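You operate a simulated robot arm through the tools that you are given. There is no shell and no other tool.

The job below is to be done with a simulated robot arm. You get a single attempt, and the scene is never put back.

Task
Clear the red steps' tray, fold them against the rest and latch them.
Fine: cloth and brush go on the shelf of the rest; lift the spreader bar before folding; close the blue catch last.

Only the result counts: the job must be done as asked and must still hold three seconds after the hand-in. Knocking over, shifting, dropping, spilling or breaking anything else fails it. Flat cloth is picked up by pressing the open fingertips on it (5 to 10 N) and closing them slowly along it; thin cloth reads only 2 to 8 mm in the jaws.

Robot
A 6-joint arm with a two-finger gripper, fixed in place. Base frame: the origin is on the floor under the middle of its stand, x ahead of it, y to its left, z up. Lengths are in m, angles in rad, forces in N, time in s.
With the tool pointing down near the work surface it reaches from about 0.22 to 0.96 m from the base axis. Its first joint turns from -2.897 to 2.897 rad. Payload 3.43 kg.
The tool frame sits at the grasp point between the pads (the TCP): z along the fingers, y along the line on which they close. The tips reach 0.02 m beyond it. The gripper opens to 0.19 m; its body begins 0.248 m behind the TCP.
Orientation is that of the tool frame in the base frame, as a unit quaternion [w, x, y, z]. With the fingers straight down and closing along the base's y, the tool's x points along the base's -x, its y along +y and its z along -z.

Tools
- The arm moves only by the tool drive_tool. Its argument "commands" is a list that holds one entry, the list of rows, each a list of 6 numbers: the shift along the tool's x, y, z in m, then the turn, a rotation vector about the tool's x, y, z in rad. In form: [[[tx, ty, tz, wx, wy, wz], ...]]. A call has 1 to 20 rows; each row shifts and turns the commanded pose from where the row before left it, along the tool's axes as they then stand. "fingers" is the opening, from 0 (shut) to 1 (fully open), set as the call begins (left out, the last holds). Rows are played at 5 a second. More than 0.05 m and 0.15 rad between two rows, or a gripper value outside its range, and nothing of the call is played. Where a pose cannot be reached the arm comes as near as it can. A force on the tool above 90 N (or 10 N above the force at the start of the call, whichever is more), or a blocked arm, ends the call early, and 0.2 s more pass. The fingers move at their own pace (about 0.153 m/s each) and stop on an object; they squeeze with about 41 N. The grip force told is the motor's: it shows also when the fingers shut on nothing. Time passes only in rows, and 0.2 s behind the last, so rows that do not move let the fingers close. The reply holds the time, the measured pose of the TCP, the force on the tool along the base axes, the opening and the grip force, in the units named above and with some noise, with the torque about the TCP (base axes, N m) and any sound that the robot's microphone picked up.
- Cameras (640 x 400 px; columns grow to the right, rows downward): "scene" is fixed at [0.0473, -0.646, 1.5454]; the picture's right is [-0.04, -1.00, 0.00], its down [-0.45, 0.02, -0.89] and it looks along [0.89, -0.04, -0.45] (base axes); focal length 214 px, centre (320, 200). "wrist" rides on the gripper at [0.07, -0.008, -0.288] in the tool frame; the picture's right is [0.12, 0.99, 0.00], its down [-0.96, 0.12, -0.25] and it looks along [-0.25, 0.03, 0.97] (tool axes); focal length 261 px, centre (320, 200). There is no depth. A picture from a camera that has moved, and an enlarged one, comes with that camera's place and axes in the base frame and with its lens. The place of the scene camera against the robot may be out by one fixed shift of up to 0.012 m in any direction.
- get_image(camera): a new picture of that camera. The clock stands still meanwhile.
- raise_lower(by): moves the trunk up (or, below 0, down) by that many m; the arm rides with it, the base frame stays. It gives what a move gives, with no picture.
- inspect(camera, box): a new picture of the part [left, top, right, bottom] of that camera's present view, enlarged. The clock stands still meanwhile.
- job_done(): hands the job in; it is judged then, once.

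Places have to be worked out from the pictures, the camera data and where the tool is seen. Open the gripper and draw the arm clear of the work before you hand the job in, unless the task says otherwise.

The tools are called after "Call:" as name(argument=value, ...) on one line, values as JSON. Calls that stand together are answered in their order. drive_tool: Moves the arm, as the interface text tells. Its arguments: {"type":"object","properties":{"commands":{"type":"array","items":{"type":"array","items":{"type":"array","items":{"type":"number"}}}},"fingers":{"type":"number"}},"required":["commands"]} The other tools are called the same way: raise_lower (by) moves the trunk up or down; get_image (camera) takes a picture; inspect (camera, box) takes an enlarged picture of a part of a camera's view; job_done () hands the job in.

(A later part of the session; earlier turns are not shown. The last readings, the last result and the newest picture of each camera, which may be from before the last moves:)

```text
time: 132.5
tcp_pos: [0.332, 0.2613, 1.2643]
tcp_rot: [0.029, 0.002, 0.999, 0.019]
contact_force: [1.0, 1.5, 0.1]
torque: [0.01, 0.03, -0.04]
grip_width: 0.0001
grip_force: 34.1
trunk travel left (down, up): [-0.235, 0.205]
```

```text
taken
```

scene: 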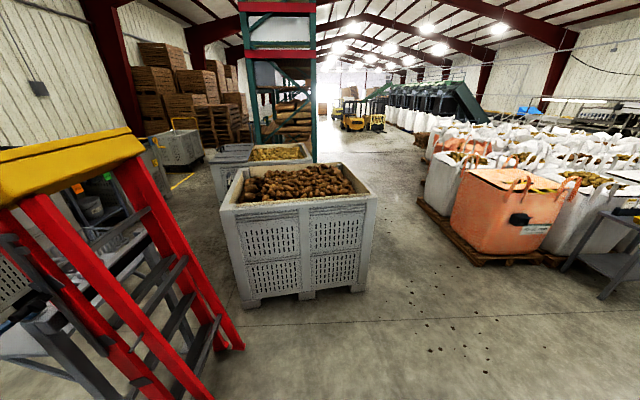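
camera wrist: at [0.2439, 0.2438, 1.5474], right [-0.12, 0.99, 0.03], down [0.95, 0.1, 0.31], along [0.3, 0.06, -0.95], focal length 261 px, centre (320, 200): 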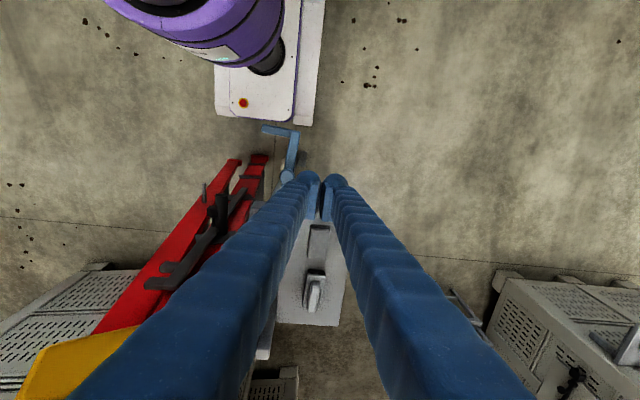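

I let it settle and look closely at the catch and ladder from here.

Call:
drive_tool(commands=[[[0, 0, 0, 0, 0, 0], [0, 0, 0, 0, 0, 0]]], fingers=0)

Call:
inspect(camera="wrist", box=[130, 100, 370, 350])

Call:
inspect(camera="wrist", box=[190, 110, 320, 240])

```text
time: 133.1
tcp_pos: [0.3296, 0.2615, 1.2645]
tcp_rot: [0.029, 0.001, 0.999, 0.017]
contact_force: [0.1, -0.1, -1.1]
torque: [-0.01, -0.04, 0.02]
grip_width: 0.0002
grip_force: 34.1
trunk travel left (down, up): [-0.235, 0.205]
```

```text
1.60 times, centred on (250, 225) of wrist
camera zoom: at [0.2438, 0.2435, 1.5469], right [-0.12, 0.99, 0.03], down [0.95, 0.1, 0.31], along [0.3, 0.06, -0.95], focal length 417 px, centre (432, 160)
```

zoom: 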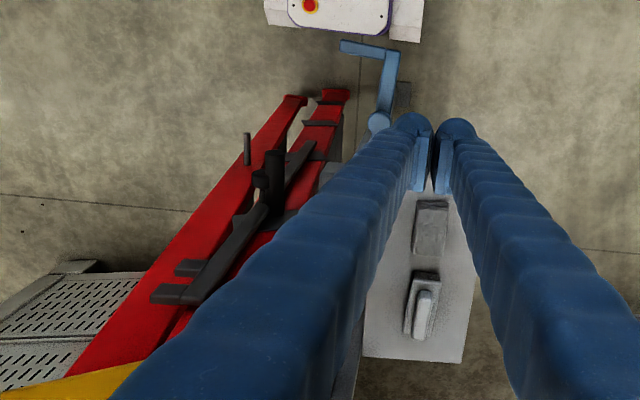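

```text
3.08 times, centred on (255, 175) of wrist
camera zoom: at [0.2438, 0.2435, 1.5469], right [-0.12, 0.99, 0.03], down [0.95, 0.1, 0.31], along [0.3, 0.06, -0.95], focal length 802 px, centre (520, 277)
```

zoom: 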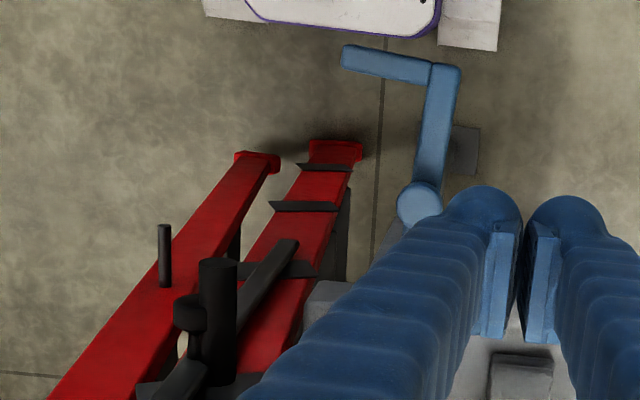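

The tool has a small residual tilt which I correct, then I lower the trunk by 0.2 m (tip stays above the catch) so the arm can work close in.

Call:
drive_tool(commands=[[[0, 0.006, 0, 0.034, 0.058, -0.002], [0, 0, 0, 0, 0, 0]]], fingers=0)

Call:
raise_lower(by=-0.18)

Call:
get_image(camera="wrist")

Call:
get_image(camera="scene")

```text
time: 133.9
tcp_pos: [0.3287, 0.2676, 1.2889]
tcp_rot: [0.022, -0.001, 1.0, 0.021]
contact_force: [-0.6, -0.5, -0.7]
torque: [0.02, -0.1, 0.01]
grip_width: 0.0
grip_force: 34.0
trunk travel left (down, up): [-0.235, 0.205]
stopped in row 2: the arm was blocked; the commanded pose is now the measured one
```

```text
time: 135.9
tcp_pos: [0.3291, 0.2666, 1.1072]
tcp_rot: [0.021, -0.001, 1.0, 0.02]
contact_force: [0.7, 0.2, 0.0]
torque: [0.02, -0.02, -0.04]
grip_width: 0.0002
grip_force: 34.3
trunk travel left (down, up): [-0.055, 0.385]
```

```text
taken
camera wrist: at [0.2468, 0.2477, 1.392], right [-0.12, 0.99, 0.03], down [0.95, 0.11, 0.29], along [0.29, 0.07, -0.96], focal length 261 px, centre (320, 200)
```

wrist: 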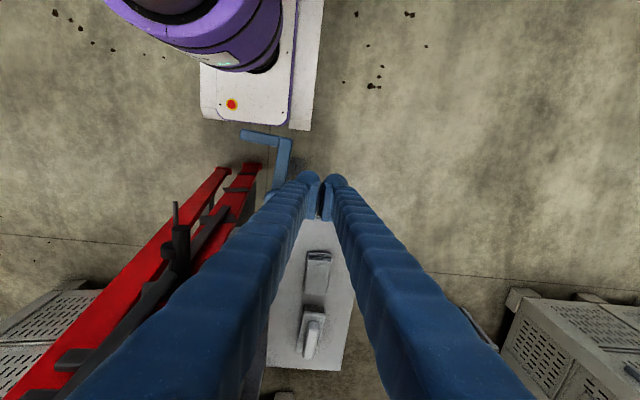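

```text
taken
```

scene: 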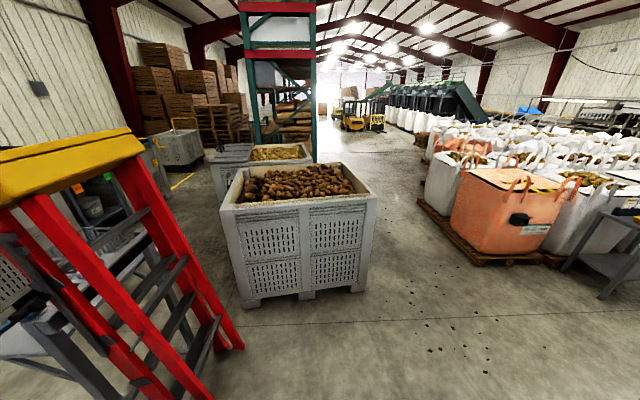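

The close-in posture seems awkward with a low trunk. I raise the trunk back to about its initial height, where the tool-down inner reach is stated to be small, and step outward a bit in y.

Call:
raise_lower(by=0.315)

Call:
drive_tool(commands=[[[0, 0.04, 0, 0, 0, 0], [0, 0.04, 0, 0, 0, 0], [0, 0, 0, 0, 0, 0]]], fingers=0)

```text
time: 139.0
tcp_pos: [0.3293, 0.2661, 1.4223]
tcp_rot: [0.021, 0.0, 1.0, 0.019]
contact_force: [0.7, -0.4, 0.8]
torque: [-0.06, 0.0, -0.03]
grip_width: 0.0
grip_force: 34.2
trunk travel left (down, up): [-0.37, 0.07]
```

```text
time: 139.8
tcp_pos: [0.3245, 0.3385, 1.4317]
tcp_rot: [0.026, 0.001, 0.999, 0.026]
contact_force: [-2.9, -4.1, -13.9]
torque: [1.09, -0.78, 0.05]
grip_width: 0.0002
grip_force: 34.6
trunk travel left (down, up): [-0.37, 0.07]
```

There is an odd transient force reading; I wait and re-read, with a look around.

Call:
drive_tool(commands=[[[0, 0, 0, 0, 0, 0], [0, 0, 0, 0, 0, 0]]], fingers=0)

Call:
get_image(camera="wrist")

Call:
get_image(camera="scene")

```text
time: 140.4
tcp_pos: [0.3316, 0.3448, 1.4282]
tcp_rot: [0.023, -0.001, 0.999, 0.024]
contact_force: [0.9, -0.8, -0.1]
torque: [0.12, 0.15, 0.01]
grip_width: 0.0003
grip_force: 34.1
trunk travel left (down, up): [-0.37, 0.07]
```

```text
taken
camera wrist: at [0.2486, 0.3244, 1.7125], right [-0.12, 0.99, 0.04], down [0.95, 0.1, 0.3], along [0.29, 0.07, -0.95], focal length 261 px, centre (320, 200)
```

wrist: 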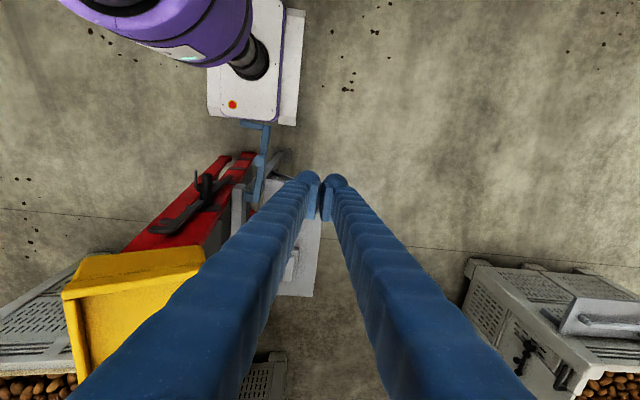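

```text
taken
```

scene: 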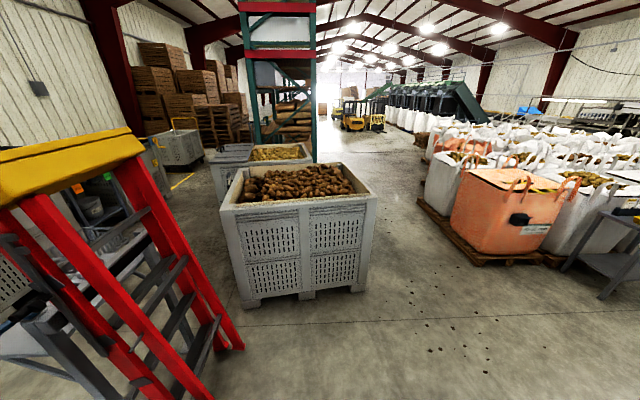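

All quiet. I correct the small tool tilt here, where there is more room, and check the reading.

Call:
drive_tool(commands=[[[0, 0, 0, 0.024, 0.023, 0], [0, 0, 0, 0.024, 0.023, 0], [0, 0, 0, 0, 0, 0], [0, 0, 0, 0, 0, 0]]], fingers=0)

```text
time: 141.4
tcp_pos: [0.3271, 0.3465, 1.4449]
tcp_rot: [0.012, -0.001, 1.0, 0.012]
contact_force: [0.1, 1.0, -0.2]
torque: [-0.07, -0.05, -0.02]
grip_width: 0.0
grip_force: 34.5
trunk travel left (down, up): [-0.37, 0.07]
```

I now descend in steps and watch whether the pose tracks properly at lower height.

Call:
drive_tool(commands=[[[0, 0, 0.04, 0, 0, 0], [0, 0, 0.04, 0, 0, 0], [0, 0, 0.04, 0, 0, 0], [0, 0, 0.04, 0, 0, 0], [0, 0, 0.04, 0, 0, 0], [0, 0, 0, 0, 0, 0], [0, 0, 0, 0, 0, 0]]], fingers=0)

```text
time: 142.4
tcp_pos: [0.3654, 0.369, 1.3808]
tcp_rot: [0.067, 0.012, 0.995, 0.073]
contact_force: [0.3, 0.7, -0.9]
torque: [0.03, -0.01, 0.04]
grip_width: 0.0
grip_force: 34.1
trunk travel left (down, up): [-0.37, 0.07]
stopped in row 4: the arm was blocked; the commanded pose is now the measured one
```

The close-and-high posture is what blocks the arm (upper arm leaning back). I move outward over the shelf first (y≈0.36, clear of the tray), straighten there, and then I'll come in low.

Call:
drive_tool(commands=[[[-0.04, 0, 0, 0, 0, 0], [-0.04, 0, 0, 0, 0, 0], [-0.04, 0, 0, 0, 0, 0], [-0.04, 0, 0, 0, 0, 0], [-0.04, 0, 0, 0, 0, 0], [-0.03, 0, 0, 0, 0, 0], [0, 0, 0, 0.073, 0.067, -0.012], [0, 0, 0, 0.073, 0.067, -0.012], [0, 0, 0, 0, 0, 0], [0, 0, 0, 0, 0, 0]]], fingers=0)

Call:
get_image(camera="wrist")

```text
time: 143.3
tcp_pos: [0.4995, 0.3611, 1.4918]
tcp_rot: [0.125, 0.008, 0.985, 0.117]
contact_force: [-1.2, -0.3, -0.2]
torque: [0.09, -0.05, 0.0]
grip_width: 0.0
grip_force: 34.2
trunk travel left (down, up): [-0.37, 0.07]
stopped in row 4: the arm was blocked; the commanded pose is now the measured one
```

```text
taken
camera wrist: at [0.3598, 0.2908, 1.7425], right [-0.13, 0.97, 0.2], down [0.87, 0.01, 0.5], along [0.48, 0.24, -0.84], focal length 261 px, centre (320, 200)
```

wrist: 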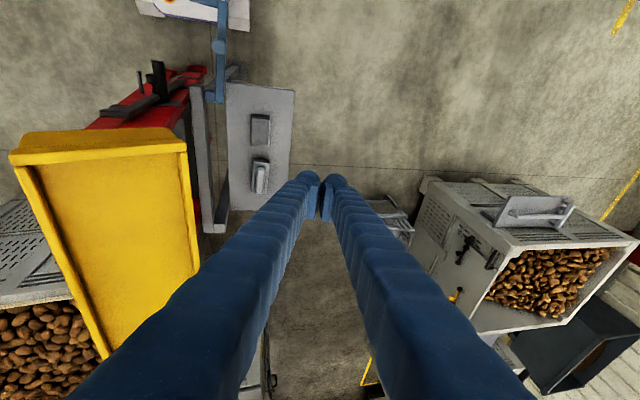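

The arm is stuck for outward motion: probably a joint limit in this branch after passing close to the base. I try the reverse direction to see whether it frees up.

Call:
drive_tool(commands=[[[0.03, -0.01, 0, 0, 0, 0], [0.03, -0.01, 0, 0, 0, 0], [0, 0, 0, 0, 0, 0]]], fingers=0)

Call:
get_image(camera="wrist")

```text
time: 144.2
tcp_pos: [0.4435, 0.3461, 1.4672]
tcp_rot: [0.122, 0.007, 0.986, 0.115]
contact_force: [-0.5, 0.0, 0.6]
torque: [0.05, 0.06, 0.03]
grip_width: 0.0002
grip_force: 34.3
trunk travel left (down, up): [-0.37, 0.07]
```

```text
taken
camera wrist: at [0.3056, 0.2758, 1.7199], right [-0.13, 0.97, 0.2], down [0.87, 0.02, 0.49], along [0.47, 0.24, -0.85], focal length 261 px, centre (320, 200)
```

wrist: 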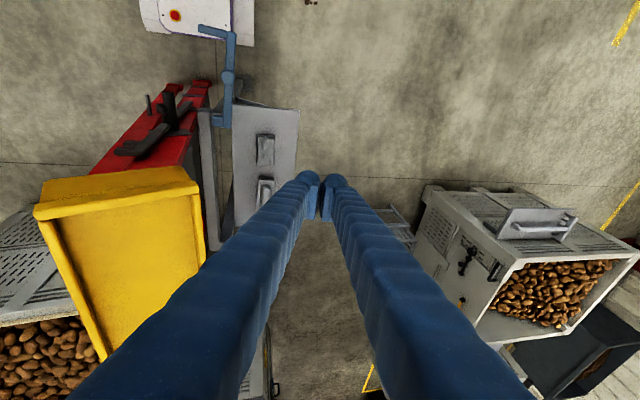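

Reversing works, so a wrist joint limit for this tool yaw at positive azimuth is likely. Yaw is irrelevant for pushing the catch, so I turn the tool about its own axis to unwind the wrist and see if it tracks.

Call:
drive_tool(commands=[[[0, 0, 0, 0, 0, -0.14], [0, 0, 0, 0, 0, -0.14], [0, 0, 0, 0, 0, -0.14], [0, 0, 0, 0, 0, -0.14], [0, 0, 0, 0, 0, -0.14], [0, 0, 0, 0, 0, 0], [0, 0, 0, 0, 0, 0]]], fingers=0)

```text
time: 145.8
tcp_pos: [0.4429, 0.3458, 1.4666]
tcp_rot: [0.155, -0.333, 0.928, 0.066]
contact_force: [0.2, 0.3, -0.2]
torque: [-0.01, 0.03, -0.02]
grip_width: 0.0
grip_force: 34.2
trunk travel left (down, up): [-0.37, 0.07]
```

It tracks perfectly after the yaw. Now I remove the accumulated tilt to bring the tool vertical.

Call:
drive_tool(commands=[[[0, 0, 0, 0.0067, 0.1125, 0], [0, 0, 0, 0.0067, 0.1125, 0], [0, 0, 0, 0.0067, 0.1125, 0], [0, 0, 0, 0, 0, 0], [0, 0, 0, 0, 0, 0]]], fingers=0)

Call:
get_image(camera="wrist")

```text
time: 146.7
tcp_pos: [0.4276, 0.3345, 1.5446]
tcp_rot: [0.068, -0.335, 0.939, 0.025]
contact_force: [-0.8, -0.6, 0.4]
torque: [0.11, -0.06, 0.02]
grip_width: 0.0001
grip_force: 34.8
trunk travel left (down, up): [-0.37, 0.07]
stopped in row 4: the arm was blocked; the commanded pose is now the measured one
```

```text
taken
camera wrist: at [0.3487, 0.2568, 1.82], right [-0.72, 0.69, -0.02], down [0.64, 0.67, 0.38], along [0.28, 0.27, -0.92], focal length 261 px, centre (320, 200)
```

wrist: 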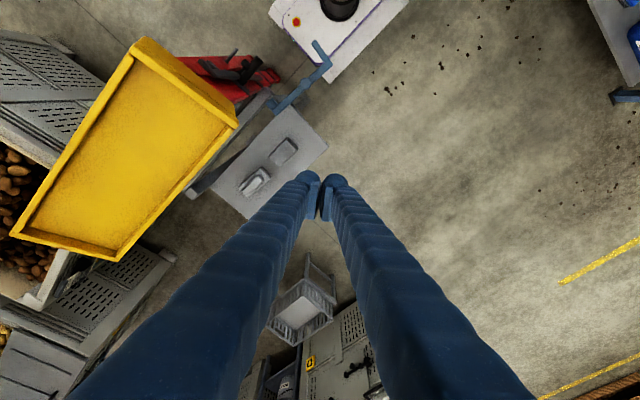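

The arm behaves as if one joint cannot lean outward at this azimuth. I swing back to the -y side along a near-constant radius, where it tracked well before.

Call:
drive_tool(commands=[[[0.032, -0.0316, -0.0048, 0, 0, 0], [0.032, -0.0316, -0.0048, 0, 0, 0], [0.032, -0.0316, -0.0048, 0, 0, 0], [0.032, -0.0316, -0.0048, 0, 0, 0], [0.032, -0.0316, -0.0048, 0, 0, 0], [0.032, -0.0316, -0.0048, 0, 0, 0], [0.032, -0.0316, -0.0048, 0, 0, 0], [0.032, -0.0316, -0.0048, 0, 0, 0], [0, 0, 0, 0, 0, 0]]], fingers=0)

Call:
get_image(camera="wrist")

Call:
get_image(camera="scene")

```text
time: 148.9
tcp_pos: [0.3819, 0.0146, 1.5585]
tcp_rot: [0.078, -0.385, 0.919, 0.021]
contact_force: [-1.0, 1.0, -0.2]
torque: [0.01, -0.22, -0.01]
grip_width: 0.0002
grip_force: 34.3
trunk travel left (down, up): [-0.37, 0.07]
stopped in row 9: the arm was blocked; the commanded pose is now the measured one
```

```text
taken
camera wrist: at [0.3038, -0.0676, 1.8309], right [-0.79, 0.61, -0.04], down [0.55, 0.73, 0.39], along [0.27, 0.29, -0.92], focal length 261 px, centre (320, 200)
```

wrist: 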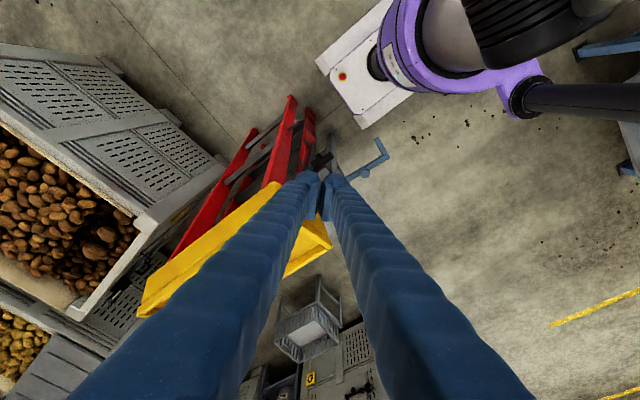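

```text
taken
```

scene: 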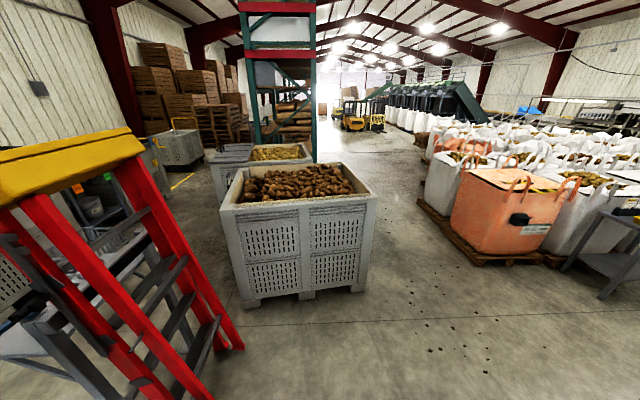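

The wrist view shows the upper arm folded far back. I keep swinging toward -y and outward, where there is space, and check that tracking recovers.

Call:
drive_tool(commands=[[[0.032, -0.0316, -0.0048, 0, 0, 0], [0.032, -0.0316, -0.0048, 0, 0, 0], [0.032, -0.0316, -0.0048, 0, 0, 0], [0.032, -0.0316, -0.0048, 0, 0, 0], [0.032, -0.0316, -0.0048, 0, 0, 0], [0.032, -0.0316, -0.0048, 0, 0, 0], [0, 0, 0, 0, 0, 0], [0, 0, 0, 0, 0, 0]]], fingers=0)

Call:
get_image(camera="wrist")

Call:
get_image(camera="scene")

```text
time: 149.5
tcp_pos: [0.3874, 0.0205, 1.5684]
tcp_rot: [0.084, -0.488, 0.869, 0.02]
contact_force: [0.1, -0.7, 0.6]
torque: [-0.02, -0.04, 0.0]
grip_width: 0.0
grip_force: 34.2
trunk travel left (down, up): [-0.37, 0.07]
stopped in row 2: the arm was blocked; the commanded pose is now the measured one
```

```text
taken
camera wrist: at [0.3219, -0.0762, 1.8401], right [-0.91, 0.42, -0.07], down [0.36, 0.84, 0.4], along [0.22, 0.34, -0.92], focal length 261 px, centre (320, 200)
```

wrist: 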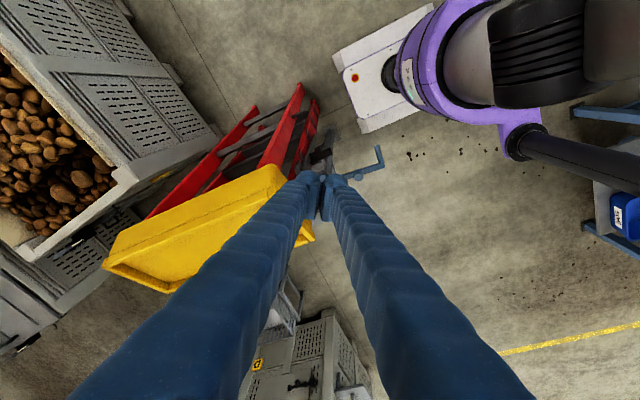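

```text
taken
```

scene: 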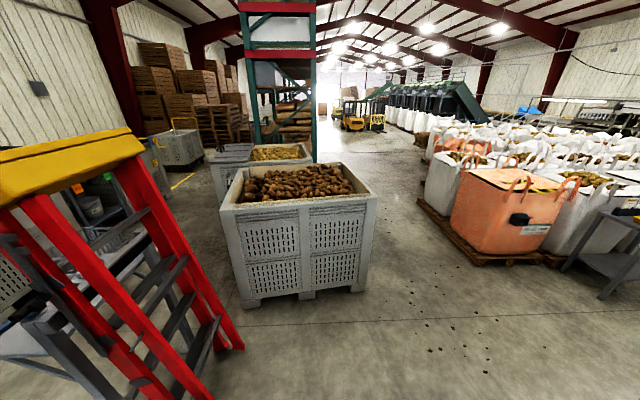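

I look closely at the arm links visible in the wrist view to understand its posture.

Call:
inspect(camera="wrist", box=[320, 0, 640, 200])

Call:
inspect(camera="wrist", box=[100, 80, 400, 280])

```text
2.00 times, centred on (480, 100) of wrist
camera zoom: at [0.3219, -0.0762, 1.8401], right [-0.91, 0.42, -0.07], down [0.36, 0.84, 0.4], along [0.22, 0.34, -0.92], focal length 521 px, centre (0, 400)
```

zoom: 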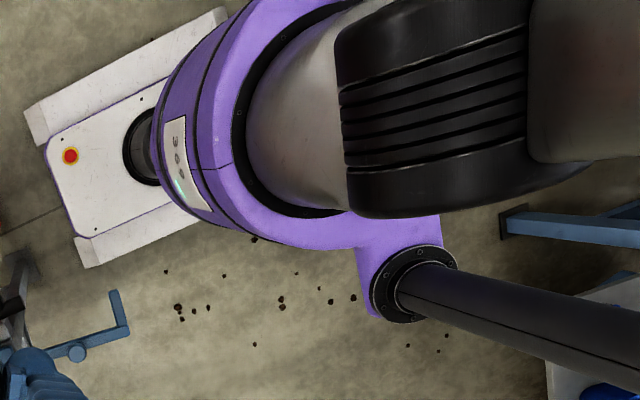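

```text
2.00 times, centred on (250, 180) of wrist
camera zoom: at [0.3219, -0.0762, 1.8401], right [-0.91, 0.42, -0.07], down [0.36, 0.84, 0.4], along [0.22, 0.34, -0.92], focal length 521 px, centre (460, 240)
```

zoom: 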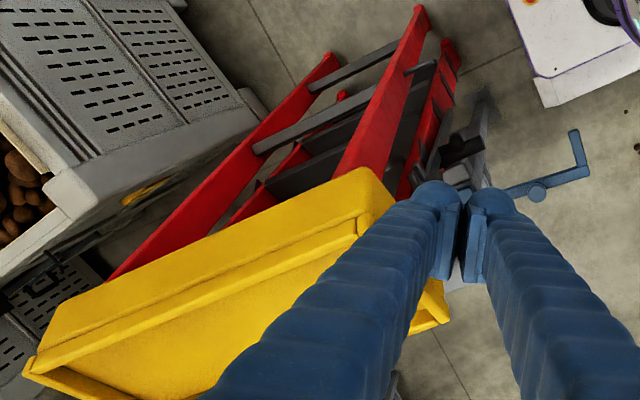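

I now test moving straight outward (+x) from here at this height, which is safely above the tray.

Call:
drive_tool(commands=[[[-0.0153, -0.0256, 0.0038, 0, 0, 0], [-0.0153, -0.0256, 0.0038, 0, 0, 0], [-0.0153, -0.0256, 0.0038, 0, 0, 0], [-0.0153, -0.0256, 0.0038, 0, 0, 0], [0, 0, 0, 0, 0, 0]]], fingers=0)

```text
time: 150.7
tcp_pos: [0.5097, 0.0156, 1.5633]
tcp_rot: [0.081, -0.483, 0.871, 0.022]
contact_force: [0.0, 0.2, 0.0]
torque: [-0.03, 0.1, -0.01]
grip_width: 0.0001
grip_force: 34.6
trunk travel left (down, up): [-0.37, 0.07]
```

Outward at this azimuth works. I go further out above the tray and restore the standard vertical orientation there.

Call:
drive_tool(commands=[[[-0.0153, -0.0256, 0.0038, 0, 0, 0], [-0.0153, -0.0256, 0.0038, 0, 0, 0], [-0.0153, -0.0256, 0.0038, 0, 0, 0], [0, 0, -0.01, 0.00575, 0.0212, 0.1263], [0, 0, 0, 0.00575, 0.0212, 0.1263], [0, 0, 0, 0.00575, 0.0212, 0.1263], [0, 0, 0, 0.00575, 0.0212, 0.1263], [0, 0, 0, 0.00575, 0.0212, 0.1263], [0, 0, 0, 0.00575, 0.0212, 0.1263], [0, 0, 0, 0.00575, 0.0212, 0.1263], [0, 0, 0, 0.00575, 0.0212, 0.1263], [0, 0, 0, 0, 0, 0]]], fingers=0)

Call:
get_image(camera="wrist")

Call:
get_image(camera="scene")

```text
time: 153.3
tcp_pos: [0.5976, 0.0146, 1.5737]
tcp_rot: [0.001, 0.0, 1.0, -0.001]
contact_force: [0.2, -0.3, -0.3]
torque: [-0.01, -0.03, -0.01]
grip_width: 0.0
grip_force: 34.6
trunk travel left (down, up): [-0.37, 0.07]
```

```text
taken
camera wrist: at [0.5262, 0.0059, 1.8622], right [-0.12, 0.99, 0.0], down [0.96, 0.11, 0.25], along [0.25, 0.03, -0.97], focal length 261 px, centre (320, 200)
```

wrist: 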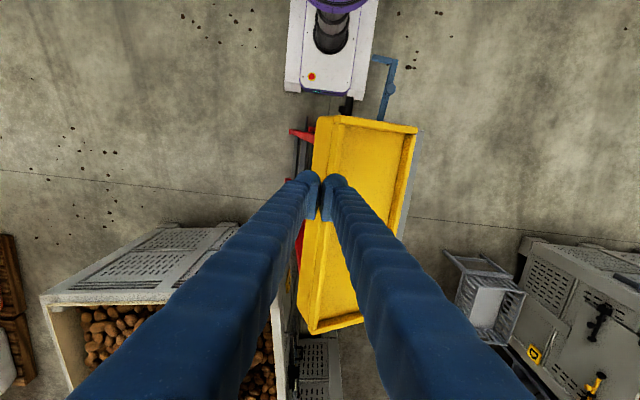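

```text
taken
```

scene: 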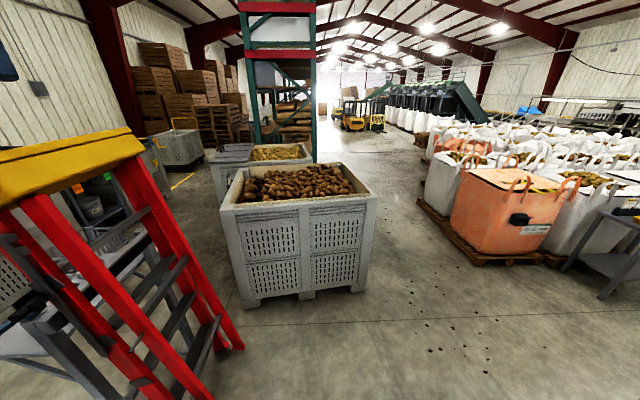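

The arm is back in a good posture (vertical, tracking exactly). New plan: approach the catch from the shelf side with a larger radius, pushing its arm near the hinge. First I move over the shelf side at height.

Call:
drive_tool(commands=[[[0, 0.045, 0, 0, 0, 0], [0, 0.045, 0, 0, 0, 0], [0, 0.045, 0, 0, 0, 0], [0, 0.045, 0, 0, 0, 0], [0, 0.045, 0, 0, 0, 0], [0, 0.045, 0, 0, 0, 0], [0, 0.045, 0, 0, 0, 0], [0, 0.035, 0, 0, 0, 0], [0, 0, 0, 0, 0, 0]]], fingers=0)

Call:
raise_lower(by=-0.28)

Call:
get_image(camera="wrist")

```text
time: 155.3
tcp_pos: [0.5986, 0.3618, 1.5737]
tcp_rot: [0.002, -0.001, 1.0, 0.0]
contact_force: [-0.1, -0.1, -0.4]
torque: [0.06, 0.0, 0.0]
grip_width: 0.0001
grip_force: 33.8
trunk travel left (down, up): [-0.37, 0.07]
```

```text
time: 158.2
tcp_pos: [0.5975, 0.3647, 1.2922]
tcp_rot: [0.002, 0.0, 1.0, 0.0]
contact_force: [0.3, -0.3, 0.6]
torque: [0.01, -0.05, 0.0]
grip_width: 0.0
grip_force: 34.2
trunk travel left (down, up): [-0.09, 0.35]
```

```text
taken
camera wrist: at [0.5272, 0.3559, 1.5809], right [-0.12, 0.99, 0.0], down [0.96, 0.12, 0.25], along [0.25, 0.03, -0.97], focal length 261 px, centre (320, 200)
```

wrist: 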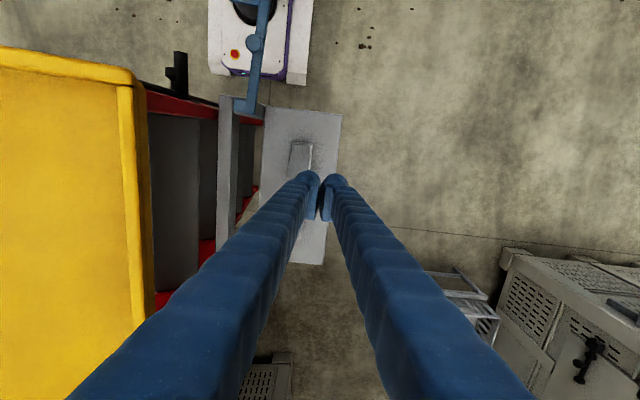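

Tracking is exact here and the view is useful: I zoom in on the rest bar, the front rail and the catch.

Call:
inspect(camera="wrist", box=[130, 30, 350, 270])

Call:
inspect(camera="wrist", box=[190, 0, 310, 140])

```text
1.67 times, centred on (240, 150) of wrist
camera zoom: at [0.5272, 0.3559, 1.5809], right [-0.12, 0.99, 0.0], down [0.96, 0.12, 0.25], along [0.25, 0.03, -0.97], focal length 434 px, centre (453, 283)
```

zoom: 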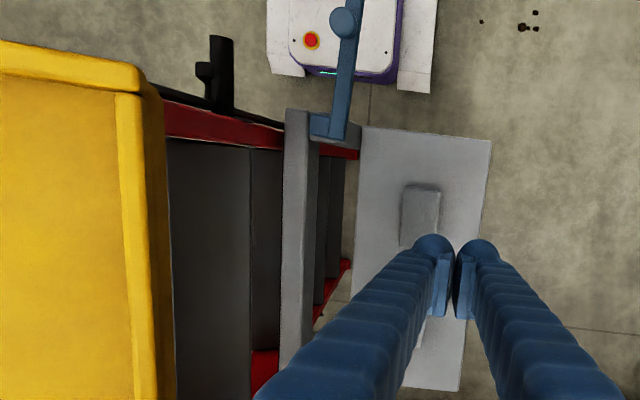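

```text
2.86 times, centred on (250, 70) of wrist
camera zoom: at [0.5272, 0.3559, 1.5809], right [-0.12, 0.99, 0.0], down [0.96, 0.12, 0.25], along [0.25, 0.03, -0.97], focal length 745 px, centre (520, 571)
```

zoom: 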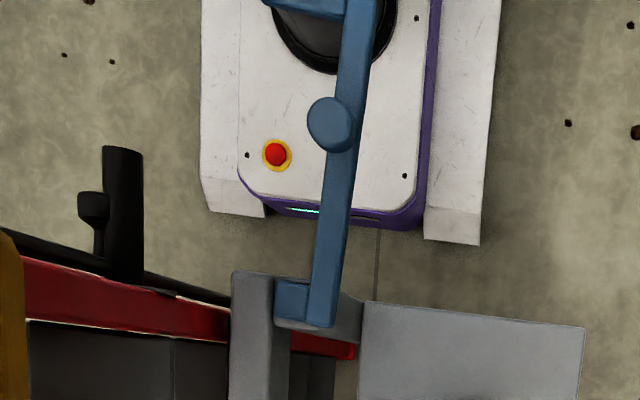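

I descend beside the shelf's outer part to z≈1.05 and then move in toward the catch's hinge area on its +y side.

Call:
drive_tool(commands=[[[0, 0.01, 0.04, 0, 0, 0], [0, 0.01, 0.04, 0, 0, 0], [0, 0, 0.04, 0, 0, 0], [0, 0, 0.04, 0, 0, 0], [0, 0, 0.04, 0, 0, 0], [0, 0, 0.04, 0, 0, 0], [0, 0, 0, 0, 0, 0]]], fingers=0)

Call:
drive_tool(commands=[[[0.04, -0.01, 0, 0, 0, 0], [0.04, -0.015, 0, 0, 0, 0], [0.04, -0.02, 0, 0, 0, 0], [0.04, -0.02, 0, 0, 0, 0], [0.008, -0.01, 0, 0, 0, 0], [0, 0, 0, 0, 0, 0]]], fingers=0)

Call:
get_image(camera="wrist")

Call:
inspect(camera="wrist", box=[180, 60, 380, 260])

```text
time: 159.8
tcp_pos: [0.598, 0.3847, 1.0519]
tcp_rot: [0.002, 0.001, 1.0, 0.0]
contact_force: [0.8, 0.1, -0.1]
torque: [-0.04, 0.04, -0.01]
grip_width: 0.0002
grip_force: 34.1
trunk travel left (down, up): [-0.09, 0.35]
```

```text
time: 161.2
tcp_pos: [0.4296, 0.3078, 1.0523]
tcp_rot: [0.002, 0.001, 1.0, 0.0]
contact_force: [0.4, 0.3, 0.4]
torque: [0.0, 0.02, -0.01]
grip_width: 0.0
grip_force: 34.1
trunk travel left (down, up): [-0.09, 0.35]
```

```text
taken
camera wrist: at [0.3586, 0.3003, 1.3401], right [-0.12, 0.99, 0.0], down [0.96, 0.12, 0.25], along [0.25, 0.03, -0.97], focal length 261 px, centre (320, 200)
```

wrist: 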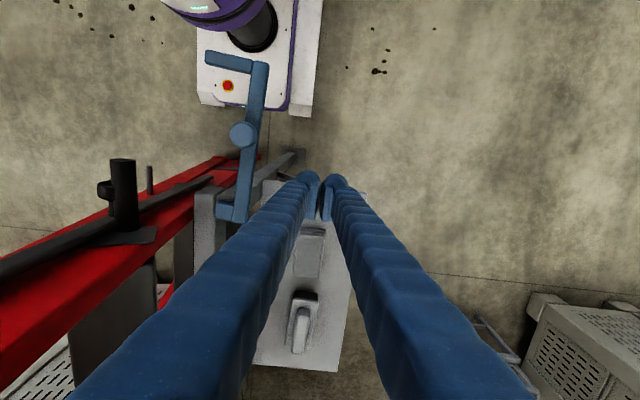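

```text
2.00 times, centred on (280, 160) of wrist
camera zoom: at [0.3586, 0.3003, 1.3401], right [-0.12, 0.99, 0.0], down [0.96, 0.12, 0.25], along [0.25, 0.03, -0.97], focal length 521 px, centre (400, 280)
```

zoom: 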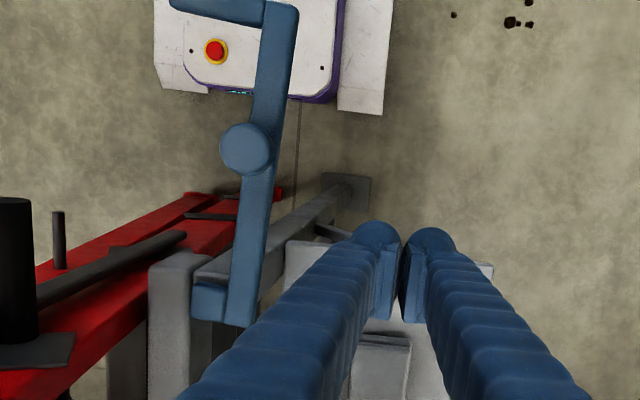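

Very clear view: catch hinge ≈(0.495,0.164), knob ≈(0.373,0.196), arm's +y edge at y≈0.213 near x=0.425. I lower the closed fingertips beside the arm's +y edge to z≈0.94.

Call:
drive_tool(commands=[[[0, -0.01, 0.04, 0, 0, 0], [0, -0.01, 0.04, 0, 0, 0], [0, 0, 0.03, 0, 0, 0], [0, 0, 0, 0, 0, 0]]], fingers=0)

Call:
inspect(camera="wrist", box=[160, 60, 380, 280])

Call:
get_image(camera="scene")

```text
time: 162.2
tcp_pos: [0.4306, 0.2895, 0.9424]
tcp_rot: [0.002, 0.001, 1.0, -0.001]
contact_force: [-0.2, 0.1, -0.6]
torque: [-0.03, 0.0, 0.0]
grip_width: 0.0001
grip_force: 34.3
trunk travel left (down, up): [-0.09, 0.35]
```

```text
1.82 times, centred on (270, 170) of wrist
camera zoom: at [0.3592, 0.2812, 1.2297], right [-0.12, 0.99, 0.0], down [0.96, 0.12, 0.25], along [0.25, 0.03, -0.97], focal length 474 px, centre (411, 254)
```

zoom: 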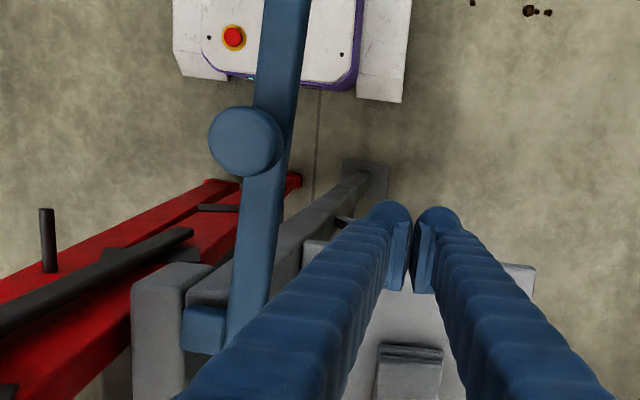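

```text
taken
```

scene: 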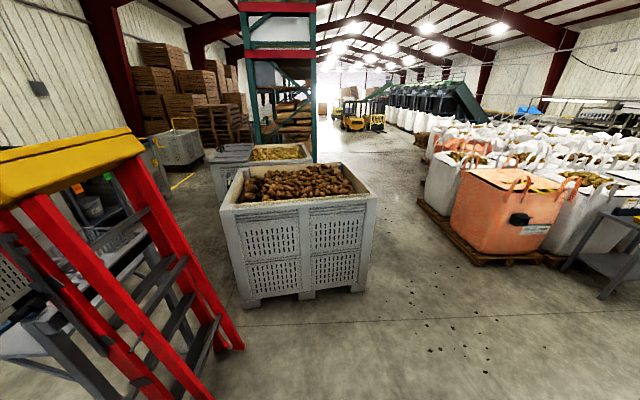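

I push the catch arm in -y along its arc: first to about 30°, monitoring the force.

Call:
drive_tool(commands=[[[0.002, -0.02, 0, 0, 0, 0], [0.002, -0.015, 0, 0, 0, 0], [0.004, -0.008, 0, 0, 0, 0], [0.0075, -0.009, 0, 0, 0, 0], [0.0075, -0.009, 0, 0, 0, 0], [0.0065, -0.012, 0, 0, 0, 0], [0.0065, -0.012, 0, 0, 0, 0], [0, 0, 0, 0, 0, 0]]], fingers=0)

Call:
get_image(camera="wrist")

Call:
inspect(camera="wrist", box=[160, 60, 400, 280])

```text
time: 163.9
tcp_pos: [0.3946, 0.2035, 0.9424]
tcp_rot: [0.001, 0.0, 1.0, -0.001]
contact_force: [0.0, 1.0, 0.1]
torque: [0.0, -0.03, 0.0]
grip_width: 0.0002
grip_force: 33.9
trunk travel left (down, up): [-0.09, 0.35]
```

```text
taken
camera wrist: at [0.3237, 0.1952, 1.2306], right [-0.12, 0.99, 0.0], down [0.96, 0.12, 0.25], along [0.25, 0.03, -0.97], focal length 261 px, centre (320, 200)
```

wrist: 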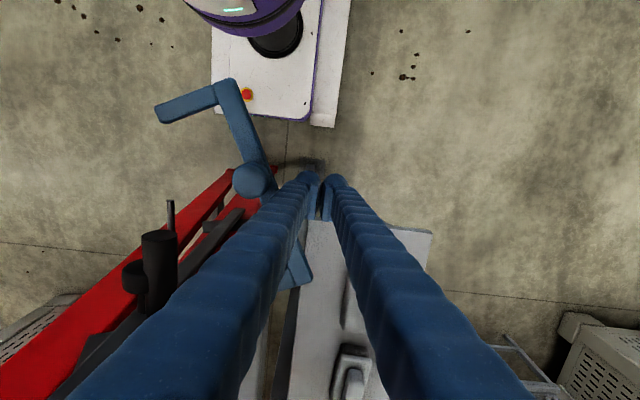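

```text
1.82 times, centred on (280, 170) of wrist
camera zoom: at [0.3237, 0.1952, 1.2306], right [-0.12, 0.99, 0.0], down [0.96, 0.12, 0.25], along [0.25, 0.03, -0.97], focal length 474 px, centre (393, 254)
```

zoom: 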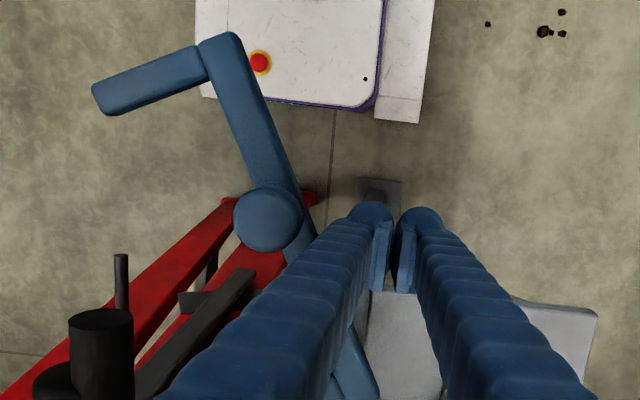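

The catch swings freely (about 30° so far). I continue to roughly 60°.

Call:
drive_tool(commands=[[[0.0022, -0.0134, 0, 0, 0, 0], [0.0022, -0.0134, 0, 0, 0, 0], [-0.001, -0.0145, 0, 0, 0, 0], [-0.003, -0.0145, 0, 0, 0, 0], [0, 0, 0, 0, 0, 0]]], fingers=0)

Call:
inspect(camera="wrist", box=[140, 60, 400, 300])

```text
time: 165.2
tcp_pos: [0.3935, 0.1474, 0.9432]
tcp_rot: [0.002, 0.0, 1.0, 0.0]
contact_force: [-0.6, -0.3, 0.0]
torque: [0.0, 0.01, 0.0]
grip_width: 0.0001
grip_force: 34.3
trunk travel left (down, up): [-0.09, 0.35]
```

```text
1.67 times, centred on (270, 180) of wrist
camera zoom: at [0.3235, 0.1395, 1.2306], right [-0.12, 0.99, 0.0], down [0.96, 0.12, 0.25], along [0.25, 0.03, -0.97], focal length 434 px, centre (403, 233)
```

zoom: 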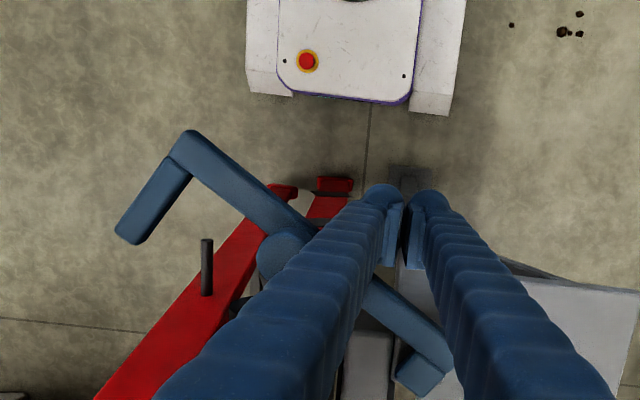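

The catch is at about 62°. To finish without hitting the pull handle, I back off slightly and slide the fingertips along to the arm's outer half on its trailing side.

Call:
drive_tool(commands=[[[0.014, 0.009, 0, 0, 0, 0], [0.012, -0.027, 0, 0, 0, 0], [0.012, -0.027, 0, 0, 0, 0], [0.012, -0.027, 0, 0, 0, 0], [0, 0, 0, 0, 0, 0]]], fingers=0)

Call:
get_image(camera="wrist")

Call:
inspect(camera="wrist", box=[180, 90, 440, 330])

```text
time: 166.3
tcp_pos: [0.3452, 0.0745, 0.9423]
tcp_rot: [0.001, 0.0, 1.0, 0.0]
contact_force: [-0.1, 0.7, 0.5]
torque: [0.04, -0.02, 0.0]
grip_width: 0.0
grip_force: 34.0
trunk travel left (down, up): [-0.09, 0.35]
```

```text
taken
camera wrist: at [0.274, 0.0661, 1.2296], right [-0.12, 0.99, 0.0], down [0.96, 0.12, 0.25], along [0.25, 0.03, -0.97], focal length 261 px, centre (320, 200)
```

wrist: 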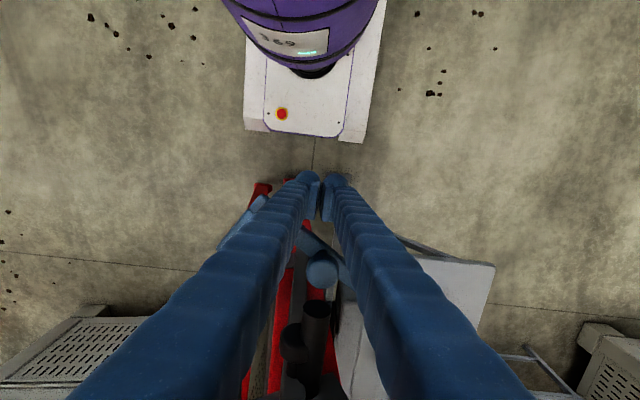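

```text
1.67 times, centred on (310, 210) of wrist
camera zoom: at [0.274, 0.0661, 1.2296], right [-0.12, 0.99, 0.0], down [0.96, 0.12, 0.25], along [0.25, 0.03, -0.97], focal length 434 px, centre (337, 183)
```

zoom: 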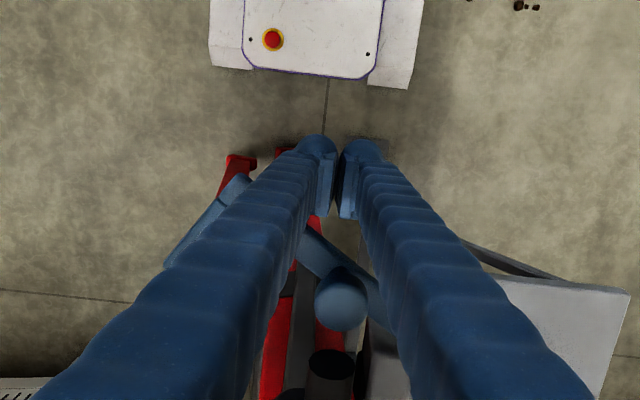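

Position is good (tracking exact). I push on, letting the wrist lean gradually toward -y so it stays clear of the tray, to about 80°.

Call:
drive_tool(commands=[[[-0.0115, -0.0055, 0, -0.05, 0, 0], [-0.0078, -0.0135, -0.0007, -0.05, 0, 0], [-0.0077, -0.013, -0.0013, -0.05, 0, 0], [-0.0133, -0.0146, -0.0022, -0.05, 0, 0], [-0.0133, -0.0145, -0.0029, 0, 0, 0], [0, 0, 0, 0, 0, 0]]], fingers=0)

Call:
get_image(camera="wrist")

Call:
inspect(camera="wrist", box=[200, 120, 500, 400])

Call:
inspect(camera="scene", box=[0, 120, 220, 400])

```text
time: 167.8
tcp_pos: [0.3989, 0.0135, 0.9433]
tcp_rot: [0.002, -0.001, 0.995, 0.1]
contact_force: [0.2, 0.7, -0.1]
torque: [0.04, 0.01, 0.0]
grip_width: 0.0002
grip_force: 34.4
trunk travel left (down, up): [-0.09, 0.35]
```

```text
taken
camera wrist: at [0.3277, -0.0515, 1.2235], right [-0.12, 0.97, 0.2], down [0.96, 0.06, 0.27], along [0.25, 0.22, -0.94], focal length 261 px, centre (320, 200)
```

wrist: 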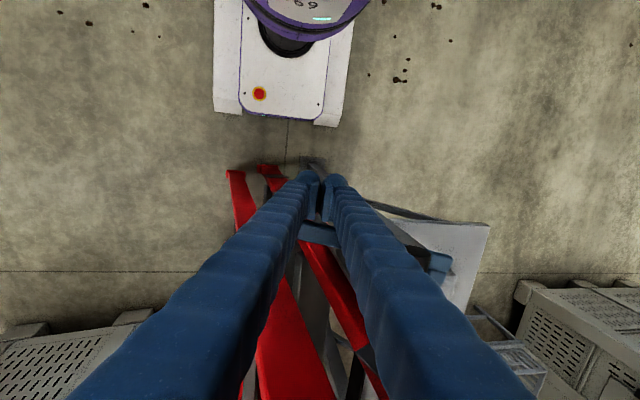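

```text
1.43 times, centred on (350, 260) of wrist
camera zoom: at [0.3277, -0.0515, 1.2235], right [-0.12, 0.97, 0.2], down [0.96, 0.06, 0.27], along [0.25, 0.22, -0.94], focal length 372 px, centre (277, 114)
```

zoom: 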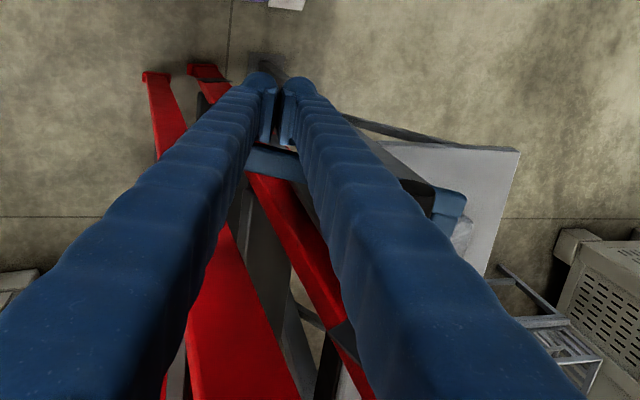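

```text
1.43 times, centred on (110, 260) of scene
camera zoom: at [0.0473, -0.646, 1.5454], right [-0.04, -1.0, 0.0], down [-0.45, 0.02, -0.89], along [0.89, -0.04, -0.45], focal length 306 px, centre (620, 114)
```

zoom: 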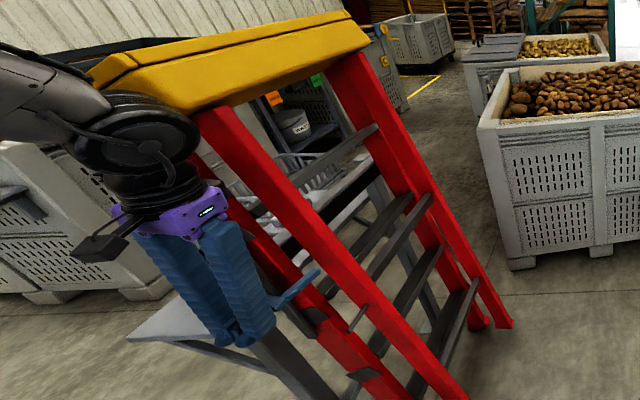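

The hook is swinging in behind the ladder rail. I push on gently toward the closed position, checking force.

Call:
drive_tool(commands=[[[-0.0085, -0.0054, -0.0011, 0, 0, 0], [-0.0085, -0.0054, -0.0011, 0, 0, 0], [-0.0085, -0.0052, -0.001, 0, 0, 0], [0, 0, 0, 0, 0, 0]]], fingers=0)

Call:
inspect(camera="scene", box=[0, 120, 220, 400])

Call:
inspect(camera="wrist", box=[200, 120, 500, 400])

```text
time: 168.8
tcp_pos: [0.4247, -0.0017, 0.9435]
tcp_rot: [0.002, 0.0, 0.995, 0.099]
contact_force: [-0.5, 0.5, 0.3]
torque: [0.05, 0.03, 0.03]
grip_width: 0.0001
grip_force: 34.2
trunk travel left (down, up): [-0.09, 0.35]
```

```text
1.43 times, centred on (110, 260) of scene
camera zoom: at [0.0473, -0.646, 1.5454], right [-0.04, -1.0, 0.0], down [-0.45, 0.02, -0.89], along [0.89, -0.04, -0.45], focal length 306 px, centre (620, 114)
```

zoom: 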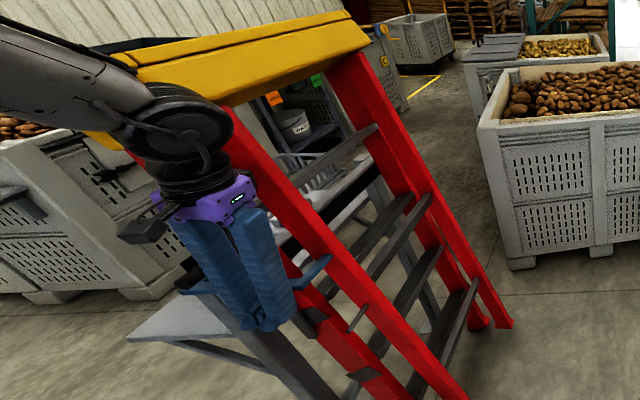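

```text
1.43 times, centred on (350, 260) of wrist
camera zoom: at [0.353, -0.0675, 1.2234], right [-0.12, 0.97, 0.2], down [0.96, 0.06, 0.27], along [0.25, 0.22, -0.94], focal length 372 px, centre (277, 114)
```

zoom: 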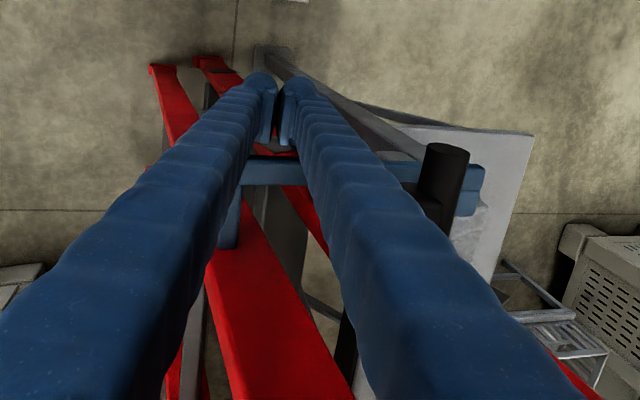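

The catch arm is now almost parallel to the ladder face with no resistance. I push on in small steps until it seats.

Call:
drive_tool(commands=[[[-0.004, -0.002, -0.0004, 0, 0, 0], [-0.004, -0.002, -0.0004, 0, 0, 0], [0, 0, 0, 0, 0, 0]]], fingers=0)

Call:
inspect(camera="wrist", box=[200, 120, 500, 400])

```text
time: 169.6
tcp_pos: [0.4323, -0.0068, 0.9426]
tcp_rot: [0.002, 0.0, 0.995, 0.1]
contact_force: [-1.0, 0.1, 0.0]
torque: [0.0, 0.0, 0.03]
grip_width: 0.0
grip_force: 34.1
trunk travel left (down, up): [-0.09, 0.35]
```

```text
1.43 times, centred on (350, 260) of wrist
camera zoom: at [0.3607, -0.0712, 1.2232], right [-0.12, 0.97, 0.2], down [0.96, 0.06, 0.27], along [0.25, 0.22, -0.94], focal length 372 px, centre (277, 114)
```

zoom: 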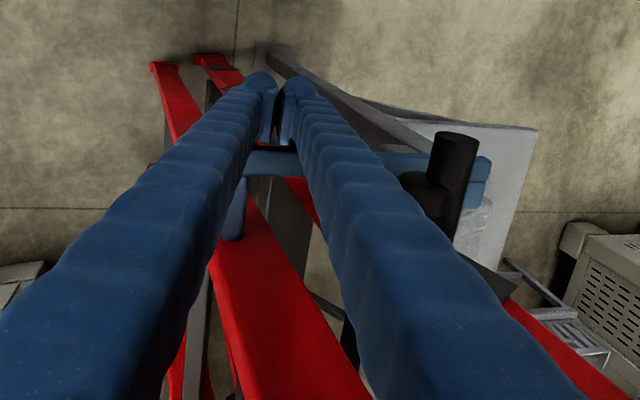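

Still free. I continue in small steps.

Call:
drive_tool(commands=[[[-0.004, -0.0015, -0.0003, 0, 0, 0], [-0.004, -0.0015, -0.0003, 0, 0, 0], [0, 0, 0, 0, 0, 0]]], fingers=0)

Call:
drive_tool(commands=[[[-0.004, -0.001, -0.0002, 0, 0, 0], [-0.003, -0.001, -0.0002, 0, 0, 0], [0, 0, 0, 0, 0, 0]]], fingers=0)

Call:
inspect(camera="wrist", box=[200, 120, 500, 400])

Call:
inspect(camera="scene", box=[0, 120, 220, 400])

```text
time: 170.3
tcp_pos: [0.4373, -0.0086, 0.9429]
tcp_rot: [0.001, 0.0, 0.995, 0.098]
contact_force: [-12.6, 4.8, -1.1]
torque: [-0.01, -0.13, 0.1]
grip_width: 0.0061
grip_force: 34.2
trunk travel left (down, up): [-0.09, 0.35]
```

```text
time: 171.2
tcp_pos: [0.4384, -0.0098, 0.9429]
tcp_rot: [-0.002, -0.001, 0.995, 0.101]
contact_force: [-48.3, 14.2, -0.3]
torque: [-0.58, -0.95, 0.09]
grip_width: 0.0059
grip_force: 34.3
trunk travel left (down, up): [-0.09, 0.35]
```

```text
1.43 times, centred on (350, 260) of wrist
camera zoom: at [0.3701, -0.0749, 1.2235], right [-0.12, 0.97, 0.2], down [0.96, 0.07, 0.26], along [0.24, 0.22, -0.94], focal length 372 px, centre (277, 114)
```

zoom: 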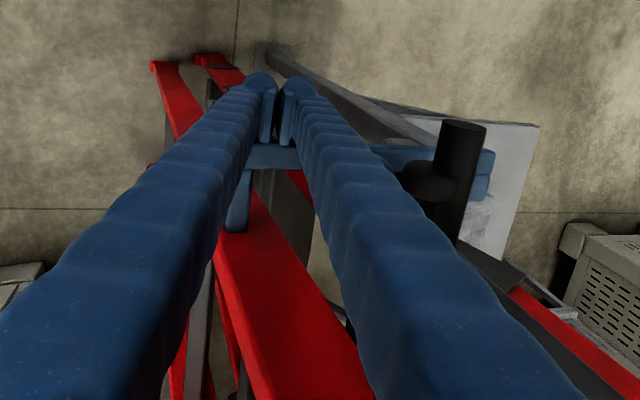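

```text
1.43 times, centred on (110, 260) of scene
camera zoom: at [0.0473, -0.646, 1.5454], right [-0.04, -1.0, 0.0], down [-0.45, 0.02, -0.89], along [0.89, -0.04, -0.45], focal length 306 px, centre (620, 114)
```

zoom: 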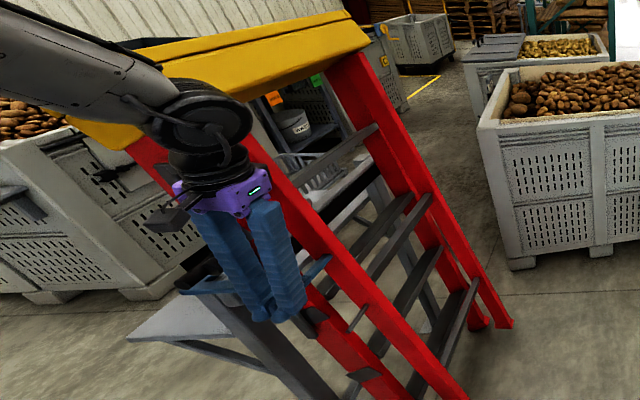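

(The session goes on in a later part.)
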